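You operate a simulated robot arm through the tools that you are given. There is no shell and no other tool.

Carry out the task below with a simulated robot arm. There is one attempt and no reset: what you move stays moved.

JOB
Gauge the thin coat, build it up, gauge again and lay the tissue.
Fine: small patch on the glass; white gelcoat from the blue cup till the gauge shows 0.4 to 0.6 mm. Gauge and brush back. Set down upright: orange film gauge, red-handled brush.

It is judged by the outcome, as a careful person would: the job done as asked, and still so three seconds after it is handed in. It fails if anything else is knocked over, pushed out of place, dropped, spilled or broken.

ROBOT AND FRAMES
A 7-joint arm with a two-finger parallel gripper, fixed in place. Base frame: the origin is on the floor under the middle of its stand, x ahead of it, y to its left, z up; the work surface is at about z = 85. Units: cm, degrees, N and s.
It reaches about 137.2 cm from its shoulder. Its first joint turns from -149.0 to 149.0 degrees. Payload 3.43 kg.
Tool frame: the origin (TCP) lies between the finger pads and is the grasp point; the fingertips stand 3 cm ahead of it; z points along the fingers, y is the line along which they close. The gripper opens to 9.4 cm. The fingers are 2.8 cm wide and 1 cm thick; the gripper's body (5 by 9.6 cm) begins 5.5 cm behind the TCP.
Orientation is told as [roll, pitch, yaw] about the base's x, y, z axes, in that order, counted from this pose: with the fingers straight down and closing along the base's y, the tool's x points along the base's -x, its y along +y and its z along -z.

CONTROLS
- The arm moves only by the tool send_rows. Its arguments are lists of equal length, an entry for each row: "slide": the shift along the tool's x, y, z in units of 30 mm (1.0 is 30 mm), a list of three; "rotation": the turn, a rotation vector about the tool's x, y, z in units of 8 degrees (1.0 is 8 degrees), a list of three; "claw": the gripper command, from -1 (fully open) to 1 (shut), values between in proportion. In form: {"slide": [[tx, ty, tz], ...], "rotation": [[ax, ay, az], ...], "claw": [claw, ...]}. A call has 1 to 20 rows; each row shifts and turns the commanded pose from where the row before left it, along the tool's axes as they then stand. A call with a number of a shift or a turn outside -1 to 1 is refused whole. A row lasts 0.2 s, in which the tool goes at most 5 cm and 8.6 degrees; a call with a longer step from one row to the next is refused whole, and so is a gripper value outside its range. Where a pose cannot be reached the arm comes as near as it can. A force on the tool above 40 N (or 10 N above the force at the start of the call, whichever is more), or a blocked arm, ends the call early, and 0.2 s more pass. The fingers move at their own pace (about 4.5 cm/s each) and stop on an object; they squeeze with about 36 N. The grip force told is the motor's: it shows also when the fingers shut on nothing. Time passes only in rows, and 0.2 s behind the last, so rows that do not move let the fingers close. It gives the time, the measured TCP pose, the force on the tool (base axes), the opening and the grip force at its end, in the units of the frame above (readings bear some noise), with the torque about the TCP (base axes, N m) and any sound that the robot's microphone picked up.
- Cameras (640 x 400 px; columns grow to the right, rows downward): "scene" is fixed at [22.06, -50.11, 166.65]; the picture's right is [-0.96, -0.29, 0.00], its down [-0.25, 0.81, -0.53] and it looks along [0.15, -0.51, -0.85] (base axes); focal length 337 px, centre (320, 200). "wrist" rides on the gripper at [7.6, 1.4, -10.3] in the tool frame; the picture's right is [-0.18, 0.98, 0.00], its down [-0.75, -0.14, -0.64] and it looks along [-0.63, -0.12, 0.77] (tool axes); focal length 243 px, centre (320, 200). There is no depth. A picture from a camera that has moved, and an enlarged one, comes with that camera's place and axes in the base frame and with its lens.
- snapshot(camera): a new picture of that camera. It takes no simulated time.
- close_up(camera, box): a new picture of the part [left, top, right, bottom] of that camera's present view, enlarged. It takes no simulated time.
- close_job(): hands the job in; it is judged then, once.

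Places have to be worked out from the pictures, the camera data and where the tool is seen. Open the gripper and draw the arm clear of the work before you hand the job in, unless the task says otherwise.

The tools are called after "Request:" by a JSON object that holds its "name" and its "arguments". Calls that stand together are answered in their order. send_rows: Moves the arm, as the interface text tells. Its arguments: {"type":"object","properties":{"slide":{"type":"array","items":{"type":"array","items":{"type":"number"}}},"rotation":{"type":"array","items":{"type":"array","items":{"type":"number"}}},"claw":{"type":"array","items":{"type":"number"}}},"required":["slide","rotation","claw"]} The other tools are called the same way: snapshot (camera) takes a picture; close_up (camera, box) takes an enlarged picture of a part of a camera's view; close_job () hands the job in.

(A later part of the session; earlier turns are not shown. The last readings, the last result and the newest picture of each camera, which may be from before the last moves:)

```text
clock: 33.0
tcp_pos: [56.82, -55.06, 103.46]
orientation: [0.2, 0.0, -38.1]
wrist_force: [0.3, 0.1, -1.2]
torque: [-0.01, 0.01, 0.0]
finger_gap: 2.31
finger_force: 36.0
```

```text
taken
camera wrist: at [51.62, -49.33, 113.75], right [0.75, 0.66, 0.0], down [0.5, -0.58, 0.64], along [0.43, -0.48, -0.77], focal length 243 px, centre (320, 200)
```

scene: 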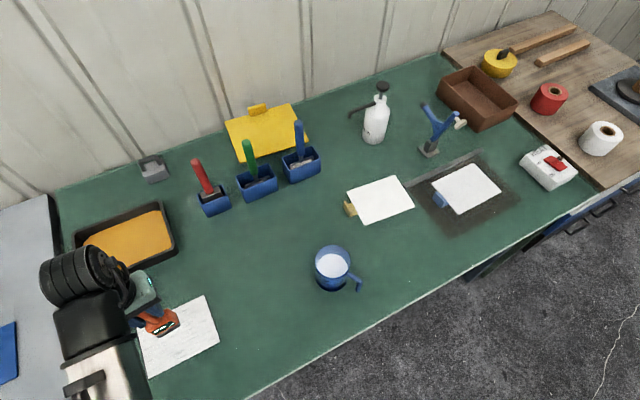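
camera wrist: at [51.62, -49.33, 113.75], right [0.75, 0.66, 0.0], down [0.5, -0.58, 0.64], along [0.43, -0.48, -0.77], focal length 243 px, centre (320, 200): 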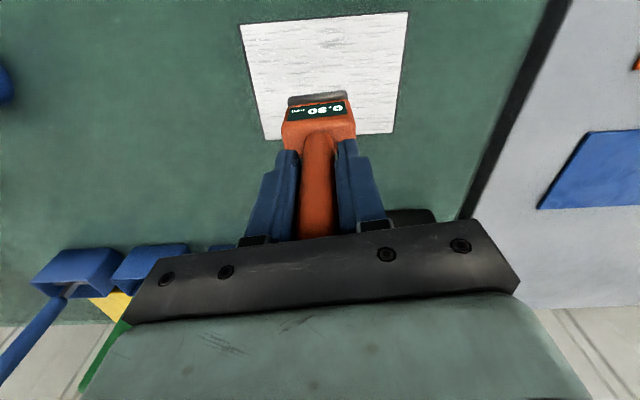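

Carrying the gauge back along the same path.

Request:
{"name": "send_rows", "arguments": {"slide": [[-0.1, -0.3, -0.1], [-0.15, -0.6, -0.3], [-0.15, -0.64, -0.35], [-0.15, -0.64, -0.35], [-0.15, -0.64, -0.35], [-0.15, -0.64, -0.35], [-0.15, -0.64, -0.35], [-0.15, -0.64, -0.35], [-0.15, -0.6, -0.3], [-0.1, -0.32, -0.1], [0, 0, 0]], "rotation": [[0, 0, 0], [0, 0, 0], [0, 0, 0], [0, 0, 0], [0, 0, 0], [0, 0, 0], [0, 0, 0], [0, 0, 0], [0, 0, 0], [0, 0, 0], [0, 0, 0]], "claw": [1, 1, 1, 1, 1, 1, 1, 1, 1, 1, 1]}}

Request:
{"name": "send_rows", "arguments": {"slide": [[0.1, -0.33, 0], [0.2, -0.66, 0], [0.2, -0.66, 0], [0.2, -0.66, 0], [0.2, -0.66, 0], [0.2, -0.66, 0], [0.2, -0.66, 0], [0.2, -0.66, 0], [0.2, -0.66, 0], [0.2, -0.66, 0], [0.4, -0.66, 0], [0.48, -0.66, 0], [0.48, -0.66, 0], [0.48, -0.66, 0], [0.48, -0.66, 0], [0.48, -0.66, 0], [0.48, -0.66, 0], [0.48, -0.66, 0], [0.48, -0.66, 0], [0.24, -0.33, 0]], "rotation": [[0, 0, 0], [0, 0, 0], [0, 0, 0], [0, 0, 0], [0, 0, 0], [0, 0, 0], [0, 0, 0], [0, 0, 0], [0, 0, 0], [0, 0, 0], [0, 0, 0], [0, 0, 0], [0, 0, 0], [0, 0, 0], [0, 0, 0], [0, 0, 0], [0, 0, 0], [0, 0, 0], [0, 0, 0], [0, 0, 0]], "claw": [1, 1, 1, 1, 1, 1, 1, 1, 1, 1, 1, 1, 1, 1, 1, 1, 1, 1, 1, 1]}}

Request:
{"name": "snapshot", "arguments": {"camera": "wrist"}}

Request:
{"name": "snapshot", "arguments": {"camera": "scene"}}

```text
clock: 35.4
tcp_pos: [49.68, -70.9, 112.09]
orientation: [0.1, -0.1, -38.1]
wrist_force: [-0.7, 0.4, -0.8]
torque: [0.0, -0.02, -0.01]
finger_gap: 2.31
finger_force: 36.0
```

```text
clock: 39.6
tcp_pos: [11.23, -88.79, 111.97]
orientation: [0.2, 0.0, -38.1]
wrist_force: [-0.5, -0.5, -0.2]
torque: [-0.03, 0.0, 0.0]
finger_gap: 2.31
finger_force: 36.4
```

```text
taken
camera wrist: at [6.07, -83.04, 122.22], right [0.75, 0.66, 0.0], down [0.5, -0.58, 0.64], along [0.43, -0.48, -0.77], focal length 243 px, centre (320, 200)
```

wrist: 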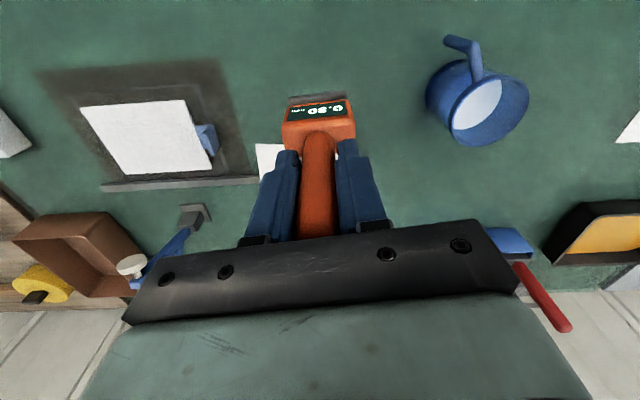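

```text
taken
```

scene: 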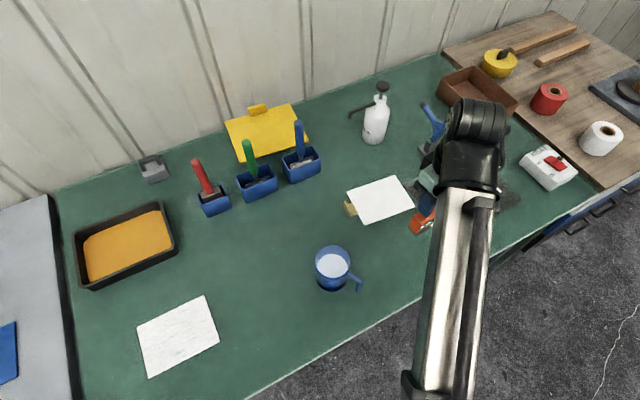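

Back over the original spot. Lowering the gauge to the bench.

Request:
{"name": "send_rows", "arguments": {"slide": [[0.03, 0.03, 0.2], [0.03, 0.03, 0.5], [0, 0, 0.8], [0, 0, 0.8], [0, 0, 0.8], [0, 0, 0.8], [0, 0, 0.7], [0, 0, 0.4], [0, 0, 0.1], [0, 0, 0.1], [0, 0, 0.07], [0, 0, 0]], "rotation": [[0, 0, 0], [0, 0, 0], [0, 0, 0], [0, 0, 0], [0, 0, 0], [0, 0, 0], [0, 0, 0], [0, 0, 0], [0, 0, 0], [0, 0, 0], [0, 0, 0], [0, 0, 0]], "claw": [1, 1, 1, 1, 1, 1, 1, 1, 1, 1, 1, 1]}}

Request:
{"name": "snapshot", "arguments": {"camera": "wrist"}}

```text
clock: 42.2
tcp_pos: [11.51, -88.59, 96.19]
orientation: [0.3, -0.1, -38.1]
wrist_force: [-0.4, -0.2, -0.1]
torque: [0.0, 0.03, -0.02]
finger_gap: 2.28
finger_force: 36.3
```

```text
taken
camera wrist: at [6.21, -82.8, 106.45], right [0.75, 0.66, 0.0], down [0.5, -0.58, 0.64], along [0.43, -0.48, -0.77], focal length 243 px, centre (320, 200)
```

wrist: 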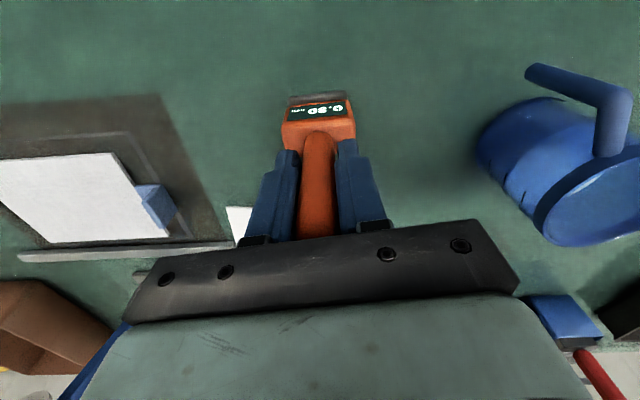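

Request:
{"name": "send_rows", "arguments": {"slide": [[0, 0, 0.05], [0, 0, 0.05], [0, 0, 0.04], [0, 0, 0]], "rotation": [[0, 0, 0], [0, 0, 0], [0, 0, 0], [0, 0, 0]], "claw": [1, 1, 1, 1]}}

```text
clock: 43.2
tcp_pos: [11.36, -88.61, 95.77]
orientation: [0.2, -0.1, -38.2]
wrist_force: [1.2, 0.2, 8.7]
torque: [-0.09, 0.13, 0.02]
finger_gap: 2.31
finger_force: 35.7
```

Foot is on the bench (about 9 N). Releasing and rising straight up.

Request:
{"name": "send_rows", "arguments": {"slide": [[0, 0, 0], [0, 0, 0], [0, 0, 0], [0, 0, 0], [0, 0, 0], [0, 0, -0.3], [0, 0, -0.6], [0, 0, -0.9], [0, 0, -0.9], [0, 0, -0.9], [0, 0, -0.9], [0, 0, -0.9], [0, 0, -0.6], [0, 0, -0.3], [0, 0, 0]], "rotation": [[0, 0, 0], [0, 0, 0], [0, 0, 0], [0, 0, 0], [0, 0, 0], [0, 0, 0], [0, 0, 0], [0, 0, 0], [0, 0, 0], [0, 0, 0], [0, 0, 0], [0, 0, 0], [0, 0, 0], [0, 0, 0], [0, 0, 0]], "claw": [0.5, 0, -0.5, -1, -1, -1, -1, -1, -1, -1, -1, -1, -1, -1, -1]}}

Request:
{"name": "snapshot", "arguments": {"camera": "wrist"}}

Request:
{"name": "close_up", "arguments": {"camera": "scene", "box": [170, 140, 330, 240]}}

```text
clock: 46.4
tcp_pos: [11.43, -88.55, 114.69]
orientation: [0.2, -0.1, -38.0]
wrist_force: [1.0, -0.1, 0.1]
torque: [-0.01, 0.01, -0.02]
finger_gap: 9.37
finger_force: 0.1
```

```text
taken
camera wrist: at [6.23, -82.9, 124.88], right [0.75, 0.66, 0.0], down [0.5, -0.58, 0.64], along [0.43, -0.48, -0.77], focal length 243 px, centre (320, 200)
```

wrist: 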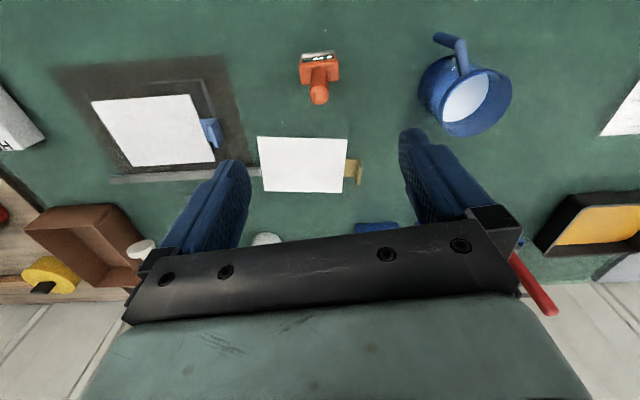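

```text
4.00 times, centred on (250, 190) of scene
camera zoom: at [22.06, -50.11, 166.65], right [-0.96, -0.29, 0.0], down [-0.25, 0.81, -0.53], along [0.15, -0.51, -0.85], focal length 1348 px, centre (600, 240)
```

zoom: 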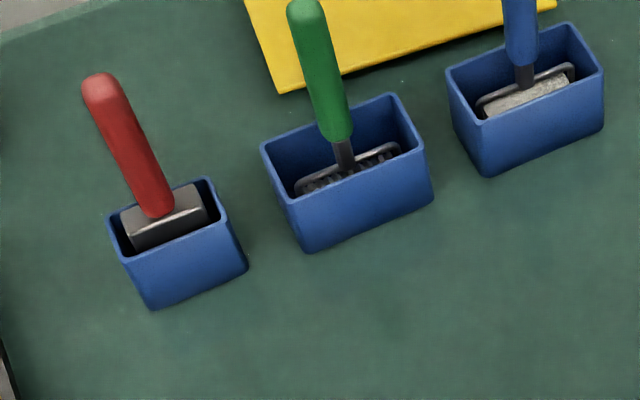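

Gauge stands upright at its spot. Next the red brush: its handle is vertical near [63.2, -88.2], top around z 105. Moving above it at a safe height.

Request:
{"name": "send_rows", "arguments": {"slide": [[-0.4, 0.32, -0.1], [-0.8, 0.63, -0.1], [-0.8, 0.63, -0.1], [-0.8, 0.63, -0.1], [-0.8, 0.63, -0.1], [-0.8, 0.63, -0.1], [-0.8, 0.63, -0.1], [-0.8, 0.63, -0.1], [-0.8, 0.63, -0.1], [-0.8, 0.63, -0.1], [-0.8, 0.63, -0.1], [-0.8, 0.63, -0.1], [-0.8, 0.63, -0.1], [-0.8, 0.63, -0.1], [-0.8, 0.63, -0.1], [-0.8, 0.63, -0.1], [-0.8, 0.63, -0.1], [-0.4, 0.32, 0], [0, 0, 0]], "rotation": [[0, 0, 0], [0, 0, 0], [0, 0, 0], [0, 0, 0], [0, 0, 0], [0, 0, 0], [0, 0, 0], [0, 0, 0], [0, 0, 0], [0, 0, 0], [0, 0, 0], [0, 0, 0], [0, 0, 0], [0, 0, 0], [0, 0, 0], [0, 0, 0], [0, 0, 0], [0, 0, 0], [0, 0, 0]], "claw": [-1, -1, -1, -1, -1, -1, -1, -1, -1, -1, -1, -1, -1, -1, -1, -1, -1, -1, -1]}}

Request:
{"name": "send_rows", "arguments": {"slide": [[0, 0, 0], [0, 0, 0], [0, 0, 0], [0, 0, 0], [0, 0, 0], [0, 0, 0]], "rotation": [[0, 0, 0.3], [0, 0, 0.35], [0, 0, 0.35], [0, 0, 0.35], [0, 0, 0.275], [0, 0, 0]], "claw": [-1, -1, -1, -1, -1, -1]}}

Request:
{"name": "snapshot", "arguments": {"camera": "wrist"}}

Request:
{"name": "snapshot", "arguments": {"camera": "scene"}}

```text
clock: 50.4
tcp_pos: [63.46, -88.41, 120.0]
orientation: [0.2, 0.0, -38.1]
wrist_force: [0.1, 1.2, 0.0]
torque: [-0.01, -0.01, -0.04]
finger_gap: 9.4
finger_force: 0.1
```

```text
clock: 51.8
tcp_pos: [63.38, -88.41, 119.92]
orientation: [0.2, 0.0, -51.1]
wrist_force: [-0.1, -1.0, 0.0]
torque: [-0.01, -0.01, -0.01]
finger_gap: 9.37
finger_force: 0.0
```

```text
taken
camera wrist: at [59.62, -81.68, 130.13], right [0.88, 0.47, 0.0], down [0.36, -0.68, 0.64], along [0.31, -0.56, -0.77], focal length 243 px, centre (320, 200)
```

wrist: 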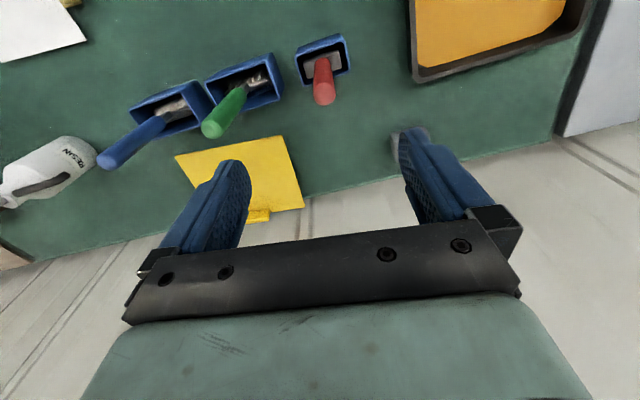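

```text
taken
```

scene: 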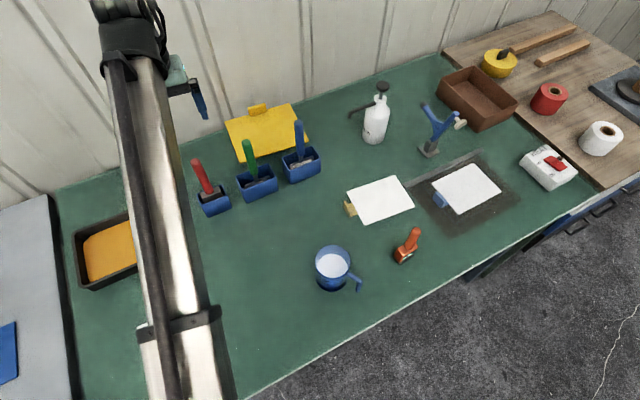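

Request:
{"name": "close_up", "arguments": {"camera": "wrist", "box": [280, 20, 370, 120]}}

Request:
{"name": "close_up", "arguments": {"camera": "scene", "box": [175, 145, 255, 225]}}

```text
4.00 times, centred on (325, 70) of wrist
camera zoom: at [59.62, -81.68, 130.13], right [0.88, 0.47, 0.0], down [0.36, -0.68, 0.64], along [0.31, -0.56, -0.77], focal length 970 px, centre (300, 720)
```

zoom: 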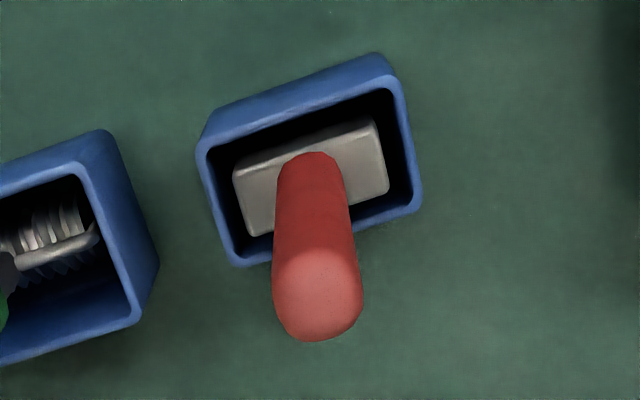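

```text
5.00 times, centred on (215, 185) of scene
camera zoom: at [22.06, -50.11, 166.65], right [-0.96, -0.29, 0.0], down [-0.25, 0.81, -0.53], along [0.15, -0.51, -0.85], focal length 1686 px, centre (845, 275)
```

zoom: 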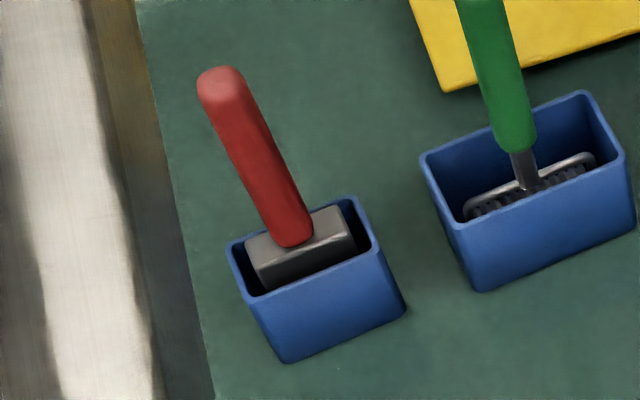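

Brush handle tip is at about [63.5, -87.7, 105.7], the ferrule's wide axis at ~44°. I'll turn to yaw -46, centre, and descend partway.

Request:
{"name": "send_rows", "arguments": {"slide": [[0, 0, 0], [0, 0, 0], [0.145, 0.19, 0], [0, 0, 0.4], [0, 0, 0.8], [0, 0, 0.8], [0, 0, 0.8], [0, 0, 0.6], [0, 0, 0.3], [0, 0, 0]], "rotation": [[0, 0, -0.31], [0, 0, -0.31], [0, 0, 0], [0, 0, 0], [0, 0, 0], [0, 0, 0], [0, 0, 0], [0, 0, 0], [0, 0, 0], [0, 0, 0]], "claw": [-1, -1, -1, -1, -1, -1, -1, -1, -1, -1]}}

Request:
{"name": "snapshot", "arguments": {"camera": "wrist"}}

Request:
{"name": "close_up", "arguments": {"camera": "scene", "box": [150, 110, 270, 220]}}

```text
clock: 54.0
tcp_pos: [63.42, -87.7, 108.85]
orientation: [0.2, 0.0, -46.1]
wrist_force: [-0.5, -0.2, 0.0]
torque: [-0.01, 0.02, -0.04]
finger_gap: 9.45
finger_force: 0.0
```

```text
taken
camera wrist: at [59.05, -81.3, 119.13], right [0.84, 0.55, 0.0], down [0.42, -0.64, 0.64], along [0.35, -0.54, -0.77], focal length 243 px, centre (320, 200)
```

wrist: 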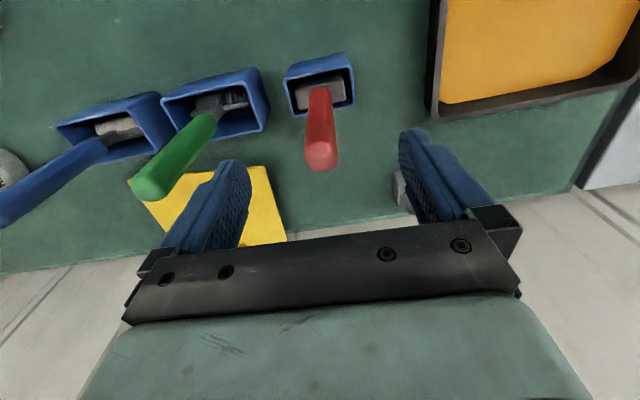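

```text
3.64 times, centred on (210, 165) of scene
camera zoom: at [22.06, -50.11, 166.65], right [-0.96, -0.29, 0.0], down [-0.25, 0.81, -0.53], along [0.15, -0.51, -0.85], focal length 1226 px, centre (720, 327)
```

zoom: 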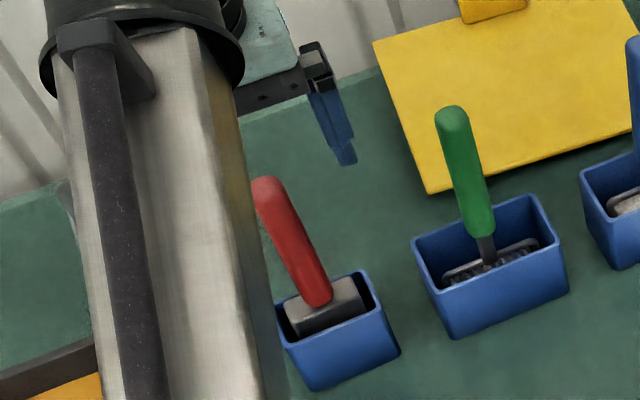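

Alignment good; the green handle is ~6 cm from the left finger. Descending to z ≈ 101.5 and closing on the red handle.

Request:
{"name": "send_rows", "arguments": {"slide": [[0, 0, 0.4], [0, 0, 0.7], [0, 0, 0.7], [0, 0, 0.45], [0, 0, 0.2], [0, 0, 0], [0, 0, 0], [0, 0, 0], [0, 0, 0], [0, 0, 0], [0, 0, 0], [0, 0, 0]], "rotation": [[0, 0, 0], [0, 0, 0], [0, 0, 0], [0, 0, 0], [0, 0, 0], [0, 0, 0], [0, 0, 0], [0, 0, 0], [0, 0, 0], [0, 0, 0], [0, 0, 0], [0, 0, 0]], "claw": [-1, -1, -1, -1, -1, -1, 1, 1, 1, 1, 1, 1]}}

Request:
{"name": "snapshot", "arguments": {"camera": "wrist"}}

```text
clock: 56.6
tcp_pos: [63.41, -87.6, 101.48]
orientation: [0.2, 0.0, -46.2]
wrist_force: [0.1, -0.4, -0.3]
torque: [0.01, -0.03, -0.03]
finger_gap: 2.51
finger_force: 35.8
```

```text
taken
camera wrist: at [59.02, -81.27, 111.75], right [0.84, 0.55, 0.0], down [0.42, -0.64, 0.64], along [0.35, -0.54, -0.77], focal length 243 px, centre (320, 200)
```

wrist: 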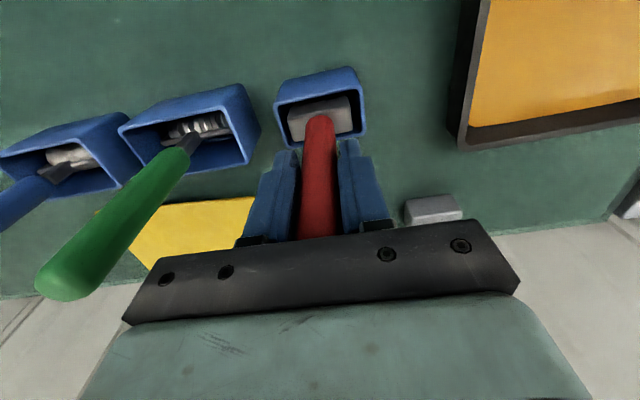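

Brush gripped. Lifting it straight out of the holder.

Request:
{"name": "send_rows", "arguments": {"slide": [[0, 0, -0.2], [0, 0, -0.4], [0, 0, -0.6], [0, 0, -0.7], [0, 0, -0.7], [0, 0, -0.7], [0, 0, -0.7], [0, 0, -0.7], [0, 0, -0.5], [0, 0, -0.3], [0, 0, 0]], "rotation": [[0, 0, 0], [0, 0, 0], [0, 0, 0], [0, 0, 0], [0, 0, 0], [0, 0, 0], [0, 0, 0], [0, 0, 0], [0, 0, 0], [0, 0, 0], [0, 0, 0]], "claw": [1, 1, 1, 1, 1, 1, 1, 1, 1, 1, 1]}}

Request:
{"name": "snapshot", "arguments": {"camera": "wrist"}}

Request:
{"name": "snapshot", "arguments": {"camera": "scene"}}

```text
clock: 59.0
tcp_pos: [63.43, -87.73, 117.93]
orientation: [0.1, 0.0, -46.2]
wrist_force: [-0.4, 0.0, -1.1]
torque: [0.01, 0.01, 0.01]
finger_gap: 2.54
finger_force: 35.8
```

```text
taken
camera wrist: at [59.07, -81.44, 128.17], right [0.84, 0.55, 0.0], down [0.42, -0.64, 0.64], along [0.35, -0.54, -0.77], focal length 243 px, centre (320, 200)
```

wrist: 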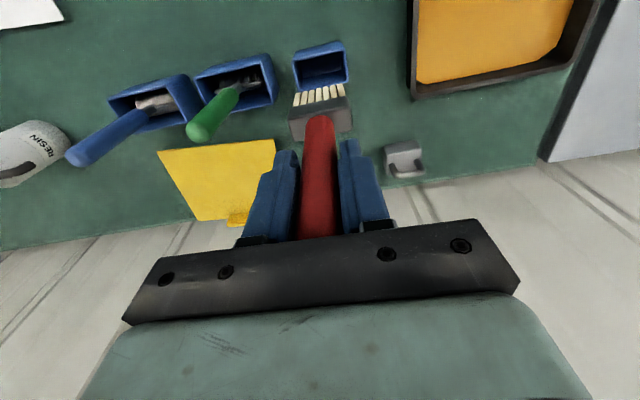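

```text
taken
```

scene: 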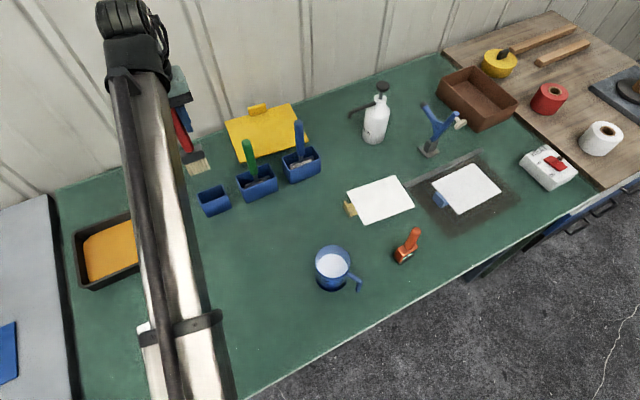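

Request:
{"name": "close_up", "arguments": {"camera": "wrist", "box": [270, 70, 370, 160]}}

Request:
{"name": "close_up", "arguments": {"camera": "scene", "box": [160, 90, 240, 220]}}

Request:
{"name": "close_up", "arguments": {"camera": "scene", "box": [300, 225, 380, 305]}}

```text
4.44 times, centred on (320, 115) of wrist
camera zoom: at [59.07, -81.44, 128.17], right [0.84, 0.55, 0.0], down [0.42, -0.64, 0.64], along [0.35, -0.54, -0.77], focal length 1078 px, centre (320, 578)
```

zoom: 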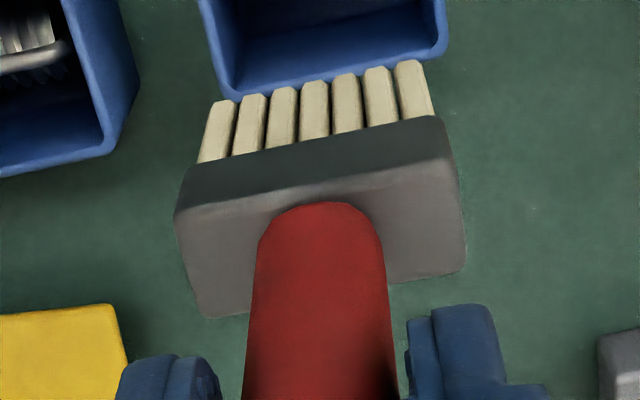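

```text
3.08 times, centred on (200, 155) of scene
camera zoom: at [22.06, -50.11, 166.65], right [-0.96, -0.29, 0.0], down [-0.25, 0.81, -0.53], along [0.15, -0.51, -0.85], focal length 1037 px, centre (689, 338)
```

zoom: 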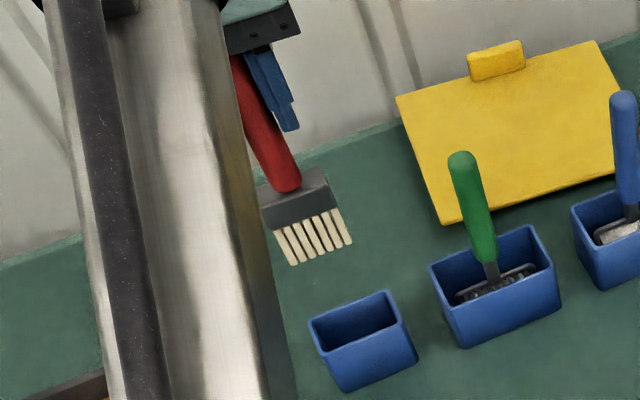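

```text
5.00 times, centred on (340, 265) of scene
camera zoom: at [22.06, -50.11, 166.65], right [-0.96, -0.29, 0.0], down [-0.25, 0.81, -0.53], along [0.15, -0.51, -0.85], focal length 1686 px, centre (220, -125)
```

zoom: 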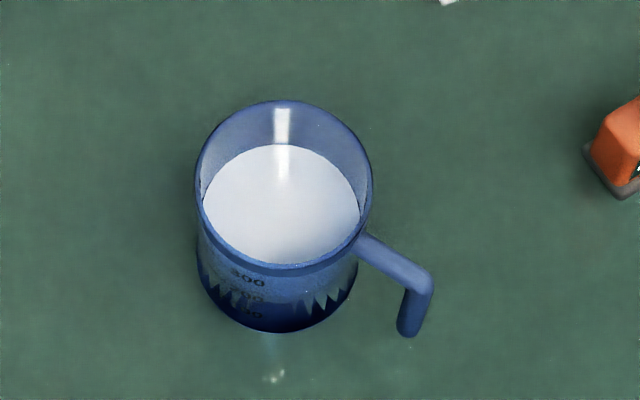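

The bristle ends hang ~16 cm below the TCP. The cup centre is near [27.3, -78.2], rim z ≈ 94, liquid ≈ 92. Moving the brush above the cup.

Request:
{"name": "send_rows", "arguments": {"slide": [[0.38, -0.232, 0], [0.758, -0.464, 0], [0.758, -0.464, 0], [0.758, -0.464, 0], [0.758, -0.464, 0], [0.758, -0.464, 0], [0.758, -0.464, 0], [0.758, -0.464, 0], [0.758, -0.464, 0], [0.758, -0.464, 0], [0.758, -0.464, 0], [0.758, -0.464, 0], [0.758, -0.464, 0], [0.758, -0.464, 0], [0.38, -0.232, 0], [0, 0, 0]], "rotation": [[0, 0, 0], [0, 0, 0], [0, 0, 0], [0, 0, 0], [0, 0, 0], [0, 0, 0], [0, 0, 0], [0, 0, 0], [0, 0, 0], [0, 0, 0], [0, 0, 0], [0, 0, 0], [0, 0, 0], [0, 0, 0], [0, 0, 0], [0, 0, 0]], "claw": [1, 1, 1, 1, 1, 1, 1, 1, 1, 1, 1, 1, 1, 1, 1, 1]}}

Request:
{"name": "snapshot", "arguments": {"camera": "wrist"}}

Request:
{"name": "snapshot", "arguments": {"camera": "scene"}}

```text
clock: 61.8
tcp_pos: [32.44, -79.75, 117.95]
orientation: [0.1, -0.4, -46.4]
wrist_force: [-2.0, -6.5, -9.6]
torque: [0.16, -0.56, 0.39]
finger_gap: 2.55
finger_force: 35.9
stopped in row 13: the force on the tool passed its limit at 47 N (the readings are from after the stop); the commanded pose is now the measured one
```

```text
taken
camera wrist: at [28.01, -73.35, 128.15], right [0.84, 0.55, 0.0], down [0.41, -0.64, 0.65], along [0.36, -0.54, -0.76], focal length 243 px, centre (320, 200)
```

wrist: 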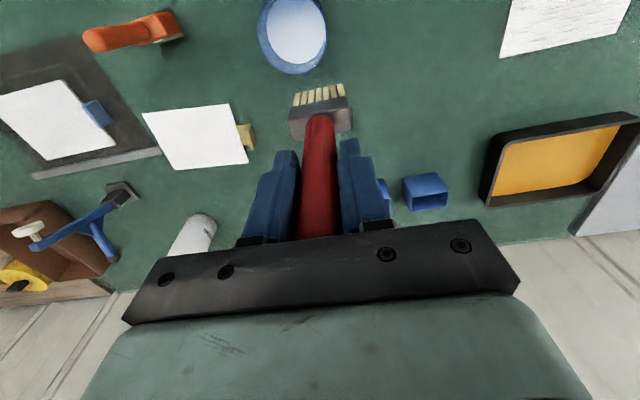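

```text
taken
```

scene: 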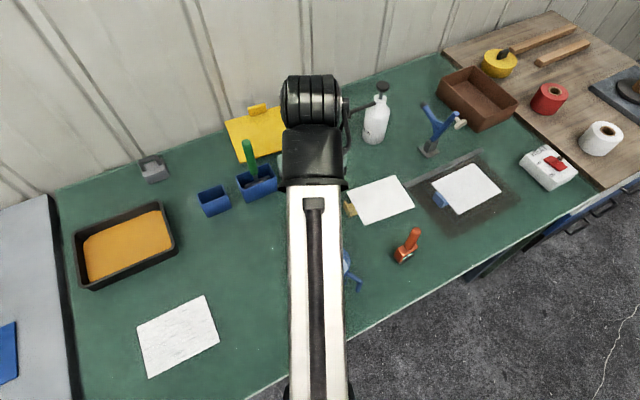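

A spike stopped the call (nothing touched; likely the wrist passing near a singular pose). The brush grip is unchanged. Let me refine the cup position from this view before proceeding slowly.

Request:
{"name": "close_up", "arguments": {"camera": "wrist", "box": [240, 0, 360, 140]}}

```text
2.86 times, centred on (300, 70) of wrist
camera zoom: at [28.01, -73.35, 128.15], right [0.84, 0.55, 0.0], down [0.41, -0.64, 0.65], along [0.36, -0.54, -0.76], focal length 693 px, centre (377, 571)
```

zoom: 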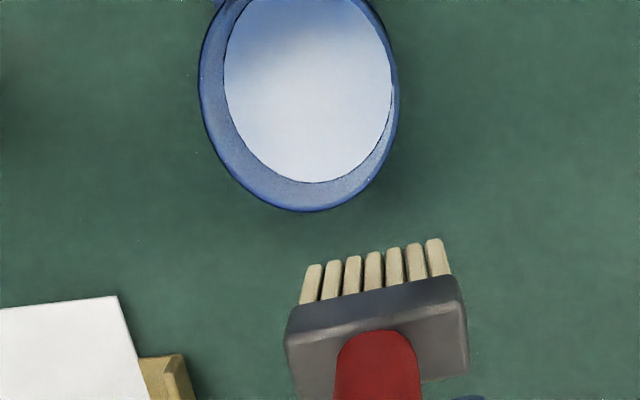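

Request:
{"name": "send_rows", "arguments": {"slide": [[0, 0, 0], [0.08, -0.04, 0], [0.16, -0.083, 0], [0.16, -0.083, 0], [0.16, -0.083, 0], [0.16, -0.083, 0], [0.16, -0.083, 0], [0.16, -0.083, 0], [0.16, -0.083, 0], [0.16, -0.083, 0], [0.16, -0.083, 0], [0.08, -0.04, 0], [0, 0, 0]], "rotation": [[0, 0, 0], [0, 0, 0], [0, 0, 0], [0, 0, 0], [0, 0, 0], [0, 0, 0], [0, 0, 0], [0, 0, 0], [0, 0, 0], [0, 0, 0], [0, 0, 0], [0, 0, 0], [0, 0, 0]], "claw": [1, 1, 1, 1, 1, 1, 1, 1, 1, 1, 1, 1, 1]}}

Request:
{"name": "snapshot", "arguments": {"camera": "wrist"}}

Request:
{"name": "snapshot", "arguments": {"camera": "scene"}}

```text
clock: 62.8
tcp_pos: [31.03, -79.32, 118.09]
orientation: [0.2, -0.5, -46.4]
wrist_force: [1.2, -6.2, -12.0]
torque: [-0.02, -0.2, 0.09]
finger_gap: 2.52
finger_force: 36.1
stopped in row 5: the force on the tool passed its limit at 42 N (the readings are from after the stop); the commanded pose is now the measured one
```

```text
taken
camera wrist: at [26.65, -72.86, 128.15], right [0.84, 0.54, 0.0], down [0.41, -0.64, 0.65], along [0.36, -0.54, -0.76], focal length 243 px, centre (320, 200)
```

wrist: 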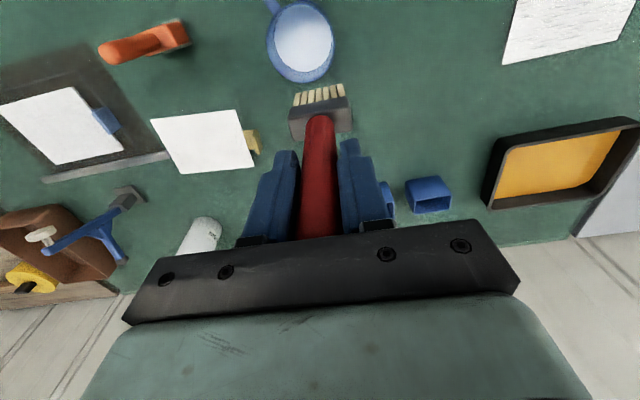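

```text
taken
```

scene: 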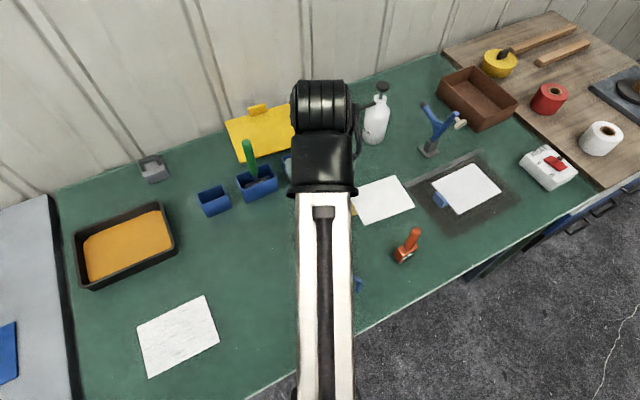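

Another spike at this height; the arm seems near a limit at this combination of radius and height. I'll back outward a little, lower to z ≈ 112.5, and approach the cup from there slowly.

Request:
{"name": "send_rows", "arguments": {"slide": [[0, 0, 0], [-0.25, 0, 0], [-0.5, -0.03, 0], [-0.5, -0.03, 0], [-0.5, -0.03, 0], [-0.25, 0, 0], [0, 0, 0.2], [0, 0, 0.4], [0, 0, 0.4], [0, 0, 0.4], [0, 0, 0.2], [0, 0, 0.2], [0, 0, 0]], "rotation": [[0, 0, 0], [0, 0, 0], [0, 0, 0], [0, 0, 0], [0, 0, 0], [0, 0, 0], [0, 0, 0], [0, 0, 0], [0, 0, 0], [0, 0, 0], [0, 0, 0], [0, 0, 0], [0, 0, 0]], "claw": [1, 1, 1, 1, 1, 1, 1, 1, 1, 1, 1, 1, 1]}}

Request:
{"name": "snapshot", "arguments": {"camera": "wrist"}}

Request:
{"name": "snapshot", "arguments": {"camera": "scene"}}

```text
clock: 65.6
tcp_pos: [35.11, -83.83, 112.64]
orientation: [0.1, -0.4, -46.5]
wrist_force: [0.4, -1.3, -0.7]
torque: [0.0, 0.0, -0.02]
finger_gap: 2.54
finger_force: 36.0
```

```text
taken
camera wrist: at [30.69, -77.39, 122.84], right [0.84, 0.54, 0.0], down [0.41, -0.64, 0.65], along [0.36, -0.54, -0.76], focal length 243 px, centre (320, 200)
```

wrist: 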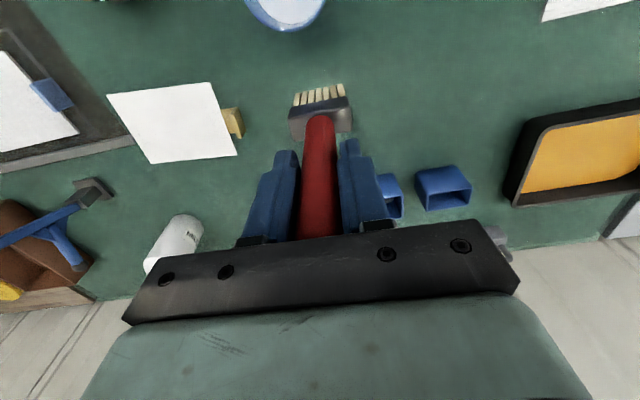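

```text
taken
```

scene: 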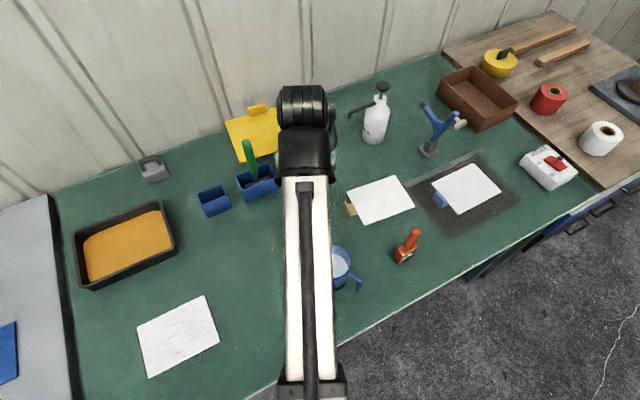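

Request:
{"name": "send_rows", "arguments": {"slide": [[0, 0, -0.1], [0.1, -0.05, -0.1], [0.16, -0.08, 0], [0.16, -0.08, 0], [0.16, -0.08, 0], [0.16, -0.08, 0], [0.16, -0.08, 0], [0.1, -0.05, 0], [0, 0, 0]], "rotation": [[0, 0, 0], [0, 0, 0], [0, 0, 0], [0, 0, 0], [0, 0, 0], [0, 0, 0], [0, 0, 0], [0, 0, 0], [0, 0, 0]], "claw": [1, 1, 1, 1, 1, 1, 1, 1, 1]}}

Request:
{"name": "snapshot", "arguments": {"camera": "wrist"}}

Request:
{"name": "close_up", "arguments": {"camera": "scene", "box": [260, 180, 400, 310]}}

```text
clock: 67.6
tcp_pos: [31.81, -82.73, 113.25]
orientation: [0.0, -0.4, -46.6]
wrist_force: [-0.1, 0.2, -0.1]
torque: [-0.03, 0.0, 0.02]
finger_gap: 2.55
finger_force: 35.9
```

```text
taken
camera wrist: at [27.39, -76.29, 123.44], right [0.84, 0.54, 0.0], down [0.41, -0.64, 0.65], along [0.36, -0.54, -0.76], focal length 243 px, centre (320, 200)
```

wrist: 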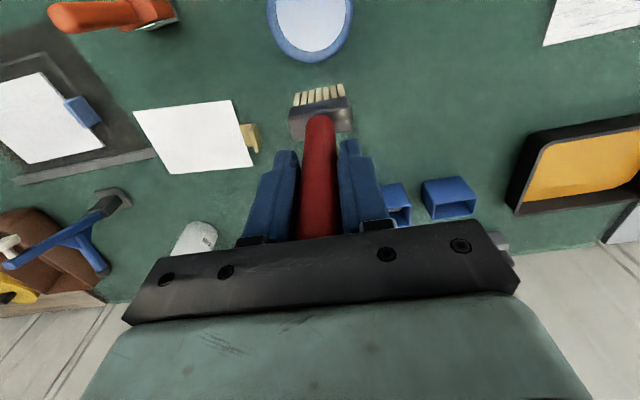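

```text
3.08 times, centred on (330, 245) of scene
camera zoom: at [22.06, -50.11, 166.65], right [-0.96, -0.29, 0.0], down [-0.25, 0.81, -0.53], along [0.15, -0.51, -0.85], focal length 1037 px, centre (289, 62)
```

zoom: 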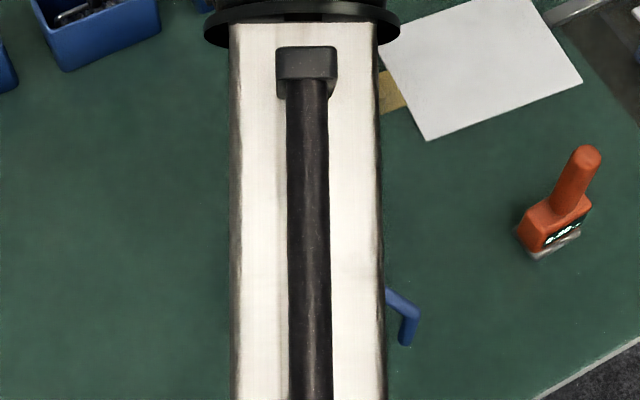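

No spike here. Continuing slowly straight toward the cup axis while keeping bristles above rim height.

Request:
{"name": "send_rows", "arguments": {"slide": [[0, 0, -0.1], [0.1, 0, -0.1], [0.15, 0, -0.05], [0.15, 0, 0], [0.15, 0, 0], [0.15, 0, 0], [0.15, 0, 0], [0.15, 0, 0], [0.1, 0, 0], [0, 0, 0]], "rotation": [[0, 0, 0], [0, 0, 0], [0, 0, 0], [0, 0, 0], [0, 0, 0], [0, 0, 0], [0, 0, 0], [0, 0, 0], [0, 0, 0], [0, 0, 0]], "claw": [1, 1, 1, 1, 1, 1, 1, 1, 1, 1]}}

Request:
{"name": "close_up", "arguments": {"camera": "wrist", "box": [220, 0, 420, 160]}}

```text
clock: 69.8
tcp_pos: [29.52, -80.34, 113.82]
orientation: [0.1, -0.4, -46.4]
wrist_force: [0.0, 1.0, -0.6]
torque: [0.04, 0.0, -0.04]
finger_gap: 2.51
finger_force: 36.5
```

```text
2.50 times, centred on (320, 80) of wrist
camera zoom: at [25.12, -73.84, 124.1], right [0.84, 0.54, 0.0], down [0.41, -0.64, 0.65], along [0.36, -0.54, -0.76], focal length 606 px, centre (320, 500)
```

zoom: 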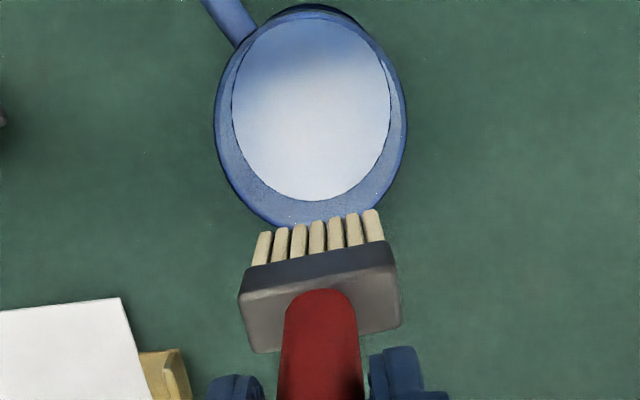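

Bristle ends appear clear above the rim. Moving the last 3.3 cm over the cup's centre.

Request:
{"name": "send_rows", "arguments": {"slide": [[0.08, 0.01, 0], [0.15, 0.01, 0], [0.15, 0.01, 0], [0.15, 0.01, 0], [0.15, 0.01, 0], [0.15, 0.01, 0], [0.15, 0, 0], [0.1, 0, 0], [0, 0, 0]], "rotation": [[0, 0, 0], [0, 0, 0], [0, 0, 0], [0, 0, 0], [0, 0, 0], [0, 0, 0], [0, 0, 0], [0, 0, 0], [0, 0, 0]], "claw": [1, 1, 1, 1, 1, 1, 1, 1, 1]}}

Request:
{"name": "close_up", "arguments": {"camera": "wrist", "box": [220, 0, 420, 160]}}

```text
clock: 71.8
tcp_pos: [27.43, -77.79, 113.94]
orientation: [0.1, -0.4, -46.5]
wrist_force: [0.0, 0.7, -0.8]
torque: [0.0, 0.0, 0.02]
finger_gap: 2.53
finger_force: 36.3
```

```text
2.50 times, centred on (320, 80) of wrist
camera zoom: at [23.12, -71.38, 124.08], right [0.84, 0.54, 0.0], down [0.41, -0.64, 0.65], along [0.36, -0.54, -0.76], focal length 606 px, centre (320, 500)
```

zoom: 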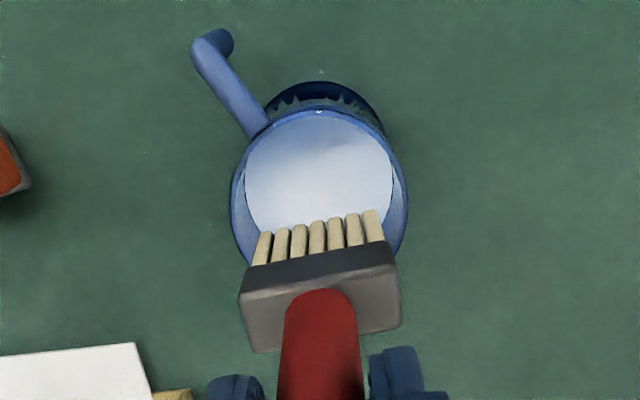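

The brush is centred over the cup. Lowering it slowly into the gelcoat.

Request:
{"name": "send_rows", "arguments": {"slide": [[0, 0, 0.15], [0, 0, 0.25], [0, 0, 0.25], [0, 0, 0.25], [0, 0, 0.25], [0, 0, 0.25], [0, 0, 0.2], [0, 0, 0.1], [0, 0, 0]], "rotation": [[0, 0, 0], [0, 0, 0], [0, 0, 0], [0, 0, 0], [0, 0, 0], [0, 0, 0], [0, 0, 0], [0, 0, 0], [0, 0, 0]], "claw": [1, 1, 1, 1, 1, 1, 1, 1, 1]}}

Request:
{"name": "close_up", "arguments": {"camera": "wrist", "box": [220, 0, 420, 160]}}

```text
clock: 73.8
tcp_pos: [27.46, -77.87, 108.85]
orientation: [0.2, -0.5, -46.4]
wrist_force: [0.1, 0.5, -1.0]
torque: [0.01, 0.03, 0.02]
finger_gap: 2.54
finger_force: 36.2
```

```text
2.50 times, centred on (320, 80) of wrist
camera zoom: at [23.09, -71.41, 118.99], right [0.84, 0.54, 0.0], down [0.41, -0.64, 0.65], along [0.36, -0.54, -0.76], focal length 606 px, centre (320, 500)
```

zoom: 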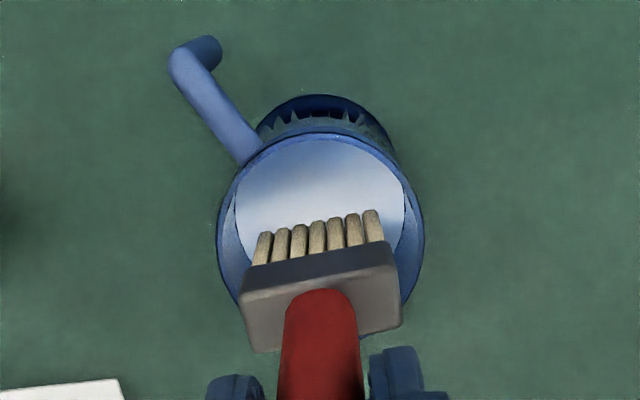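

Request:
{"name": "send_rows", "arguments": {"slide": [[0, 0, 0.15], [0, 0, 0.2], [0, 0, 0.2], [0, 0, 0.2], [0, 0, 0.1], [0, 0, 0]], "rotation": [[0, 0, 0], [0, 0, 0], [0, 0, 0], [0, 0, 0], [0, 0, 0], [0, 0, 0]], "claw": [1, 1, 1, 1, 1, 1]}}

Request:
{"name": "close_up", "arguments": {"camera": "wrist", "box": [220, 0, 420, 160]}}

```text
clock: 75.2
tcp_pos: [27.59, -77.82, 106.3]
orientation: [0.1, -0.6, -46.5]
wrist_force: [-0.4, -0.2, -0.9]
torque: [0.01, 0.0, -0.01]
finger_gap: 2.52
finger_force: 36.1
```

```text
2.50 times, centred on (320, 80) of wrist
camera zoom: at [23.1, -71.45, 116.41], right [0.84, 0.54, 0.0], down [0.41, -0.64, 0.65], along [0.36, -0.54, -0.76], focal length 606 px, centre (320, 500)
```

zoom: 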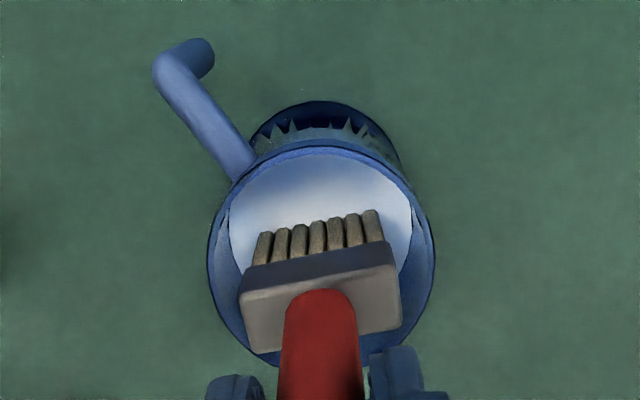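

Request:
{"name": "send_rows", "arguments": {"slide": [[0, 0, 0.1], [0, 0, 0.15], [0, 0, 0.15], [0, 0, 0.1], [0, 0, 0]], "rotation": [[0, 0, 0], [0, 0, 0], [0, 0, 0], [0, 0, 0], [0, 0, 0]], "claw": [1, 1, 1, 1, 1]}}

Request:
{"name": "close_up", "arguments": {"camera": "wrist", "box": [220, 0, 420, 160]}}

Request:
{"name": "snapshot", "arguments": {"camera": "scene"}}

```text
clock: 76.4
tcp_pos: [27.57, -78.04, 104.85]
orientation: [0.1, -0.4, -46.5]
wrist_force: [-0.2, 0.0, -1.7]
torque: [0.06, 0.01, 0.0]
finger_gap: 2.54
finger_force: 35.8
```

```text
2.50 times, centred on (320, 80) of wrist
camera zoom: at [23.15, -71.46, 114.95], right [0.84, 0.54, 0.0], down [0.41, -0.64, 0.65], along [0.36, -0.54, -0.76], focal length 606 px, centre (320, 500)
```

zoom: 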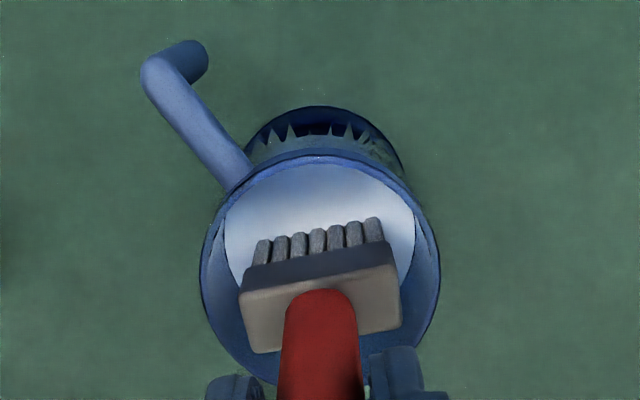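

```text
taken
```

scene: 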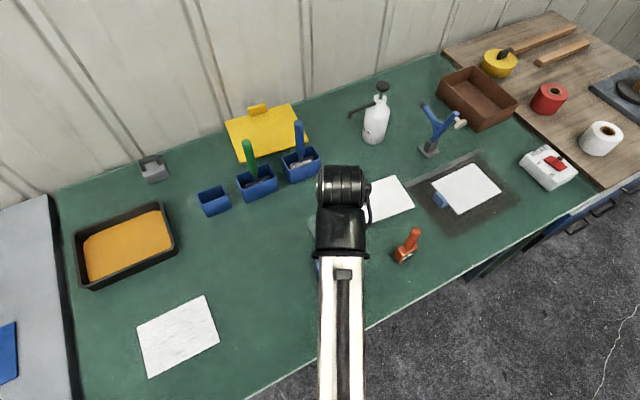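

The bristles turned grey-white and their tips are submerged: the brush is taking up gelcoat. A touch deeper, then rise slowly and let it drain over the cup.

Request:
{"name": "send_rows", "arguments": {"slide": [[0, 0, 0.1], [0, 0, 0.1], [0, 0, 0], [0, 0, 0], [0, 0, -0.1], [0, 0, -0.1], [0, 0, -0.15], [0, 0, -0.15], [0, 0, -0.15], [0, 0, -0.15], [0, 0, 0], [0, 0, 0], [0, 0, 0], [0, 0, 0], [0, 0, 0]], "rotation": [[0, 0, 0], [0, 0, 0], [0, 0, 0], [0, 0, 0], [0, 0, 0], [0, 0, 0], [0, 0, 0], [0, 0, 0], [0, 0, 0], [0, 0, 0], [0, 0, 0], [0, 0, 0], [0, 0, 0], [0, 0, 0], [0, 0, 0]], "claw": [1, 1, 1, 1, 1, 1, 1, 1, 1, 1, 1, 1, 1, 1, 1]}}

Request:
{"name": "close_up", "arguments": {"camera": "wrist", "box": [220, 0, 420, 160]}}

```text
clock: 79.6
tcp_pos: [27.42, -77.93, 106.74]
orientation: [0.2, -0.5, -46.5]
wrist_force: [0.7, -0.1, -0.4]
torque: [0.01, 0.03, -0.02]
finger_gap: 2.52
finger_force: 35.9
```

```text
2.50 times, centred on (320, 80) of wrist
camera zoom: at [23.11, -71.46, 116.79], right [0.84, 0.54, 0.0], down [0.41, -0.64, 0.65], along [0.36, -0.54, -0.76], focal length 606 px, centre (320, 500)
```

zoom: 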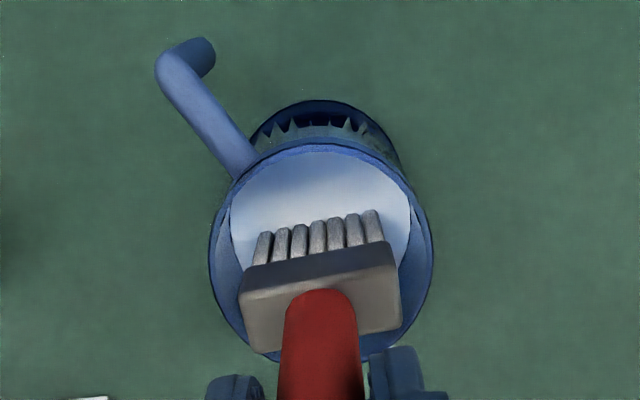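

Loaded. Raising clear of the rim slowly and pausing to drain.

Request:
{"name": "send_rows", "arguments": {"slide": [[0, 0, -0.15], [0, 0, -0.25], [0, 0, -0.3], [0, 0, -0.3], [0, 0, -0.3], [0, 0, -0.3], [0, 0, -0.3], [0, 0, -0.3], [0, 0, -0.2], [0, 0, -0.1], [0, 0, 0], [0, 0, 0], [0, 0, 0], [0, 0, 0], [0, 0, 0], [0, 0, 0]], "rotation": [[0, 0, 0], [0, 0, 0], [0, 0, 0], [0, 0, 0], [0, 0, 0], [0, 0, 0], [0, 0, 0], [0, 0, 0], [0, 0, 0], [0, 0, 0], [0, 0, 0], [0, 0, 0], [0, 0, 0], [0, 0, 0], [0, 0, 0], [0, 0, 0]], "claw": [1, 1, 1, 1, 1, 1, 1, 1, 1, 1, 1, 1, 1, 1, 1, 1]}}

Request:
{"name": "close_up", "arguments": {"camera": "wrist", "box": [220, 0, 420, 160]}}

```text
clock: 83.0
tcp_pos: [27.49, -77.76, 114.06]
orientation: [0.1, -0.5, -46.6]
wrist_force: [0.3, -0.9, -1.2]
torque: [0.01, 0.0, -0.01]
finger_gap: 2.53
finger_force: 36.2
```

```text
2.50 times, centred on (320, 80) of wrist
camera zoom: at [23.07, -71.38, 124.24], right [0.84, 0.54, 0.0], down [0.41, -0.64, 0.65], along [0.36, -0.54, -0.76], focal length 606 px, centre (320, 500)
```

zoom: 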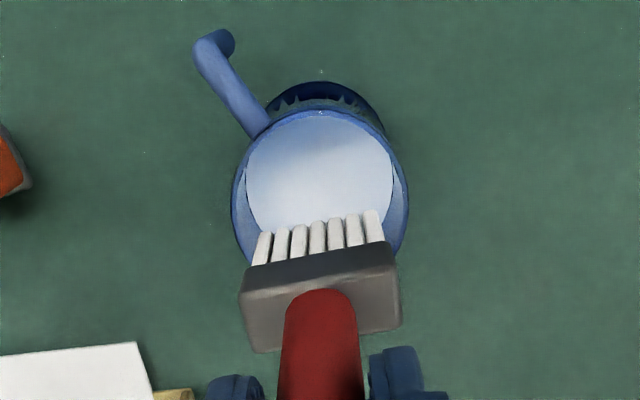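

Bristles are white, no drips. Carrying the brush by the outer arc toward the patch.

Request:
{"name": "send_rows", "arguments": {"slide": [[-0.15, 0.1, 0], [-0.3, 0.25, 0], [-0.425, 0.316, 0], [-0.425, 0.316, 0], [-0.425, 0.316, 0.05], [-0.425, 0.316, 0.05], [-0.425, 0.316, 0.05], [-0.425, 0.316, 0.05], [-0.3, 0.4, 0.05], [-0.1, 0.48, 0.05], [0, 0.497, 0], [0, 0.497, 0], [0, 0.497, 0], [0, 0.497, 0], [0, 0.497, 0], [0, 0.497, 0], [0, 0.497, 0], [0, 0.45, 0], [0, 0.2, 0], [0, 0, 0]], "rotation": [[0, 0, 0], [0, 0, 0], [0, 0, 0], [0, 0, 0], [0, 0, 0], [0, 0, 0], [0, 0, 0], [0, 0, 0], [0, 0, 0], [0, 0, 0], [0, 0, 0], [0, 0, 0], [0, 0, 0], [0, 0, 0], [0, 0, 0], [0, 0, 0], [0, 0, 0], [0, 0, 0], [0, 0, 0], [0, 0, 0]], "claw": [1, 1, 1, 1, 1, 1, 1, 1, 1, 1, 1, 1, 1, 1, 1, 1, 1, 1, 1, 1]}}

Request:
{"name": "snapshot", "arguments": {"camera": "wrist"}}

Request:
{"name": "snapshot", "arguments": {"camera": "scene"}}

```text
clock: 87.2
tcp_pos: [50.45, -70.19, 113.32]
orientation: [0.1, -0.6, -46.5]
wrist_force: [-0.4, 0.8, -0.9]
torque: [-0.03, -0.01, 0.0]
finger_gap: 2.54
finger_force: 36.0
```

```text
taken
camera wrist: at [46.04, -63.77, 123.45], right [0.84, 0.54, 0.0], down [0.41, -0.64, 0.65], along [0.35, -0.54, -0.76], focal length 243 px, centre (320, 200)
```

wrist: 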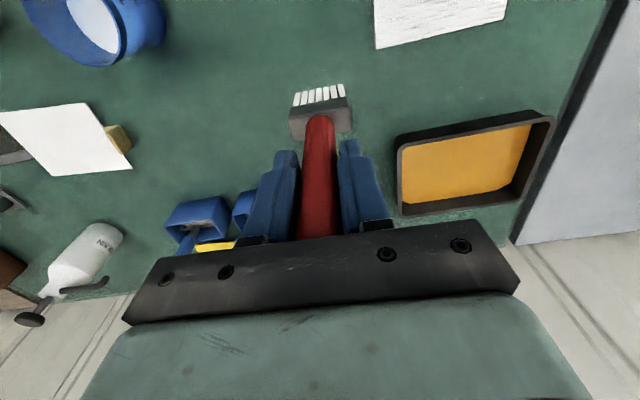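

```text
taken
```

scene: 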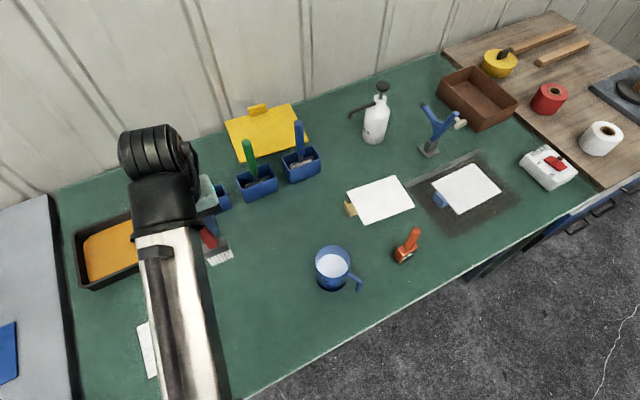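

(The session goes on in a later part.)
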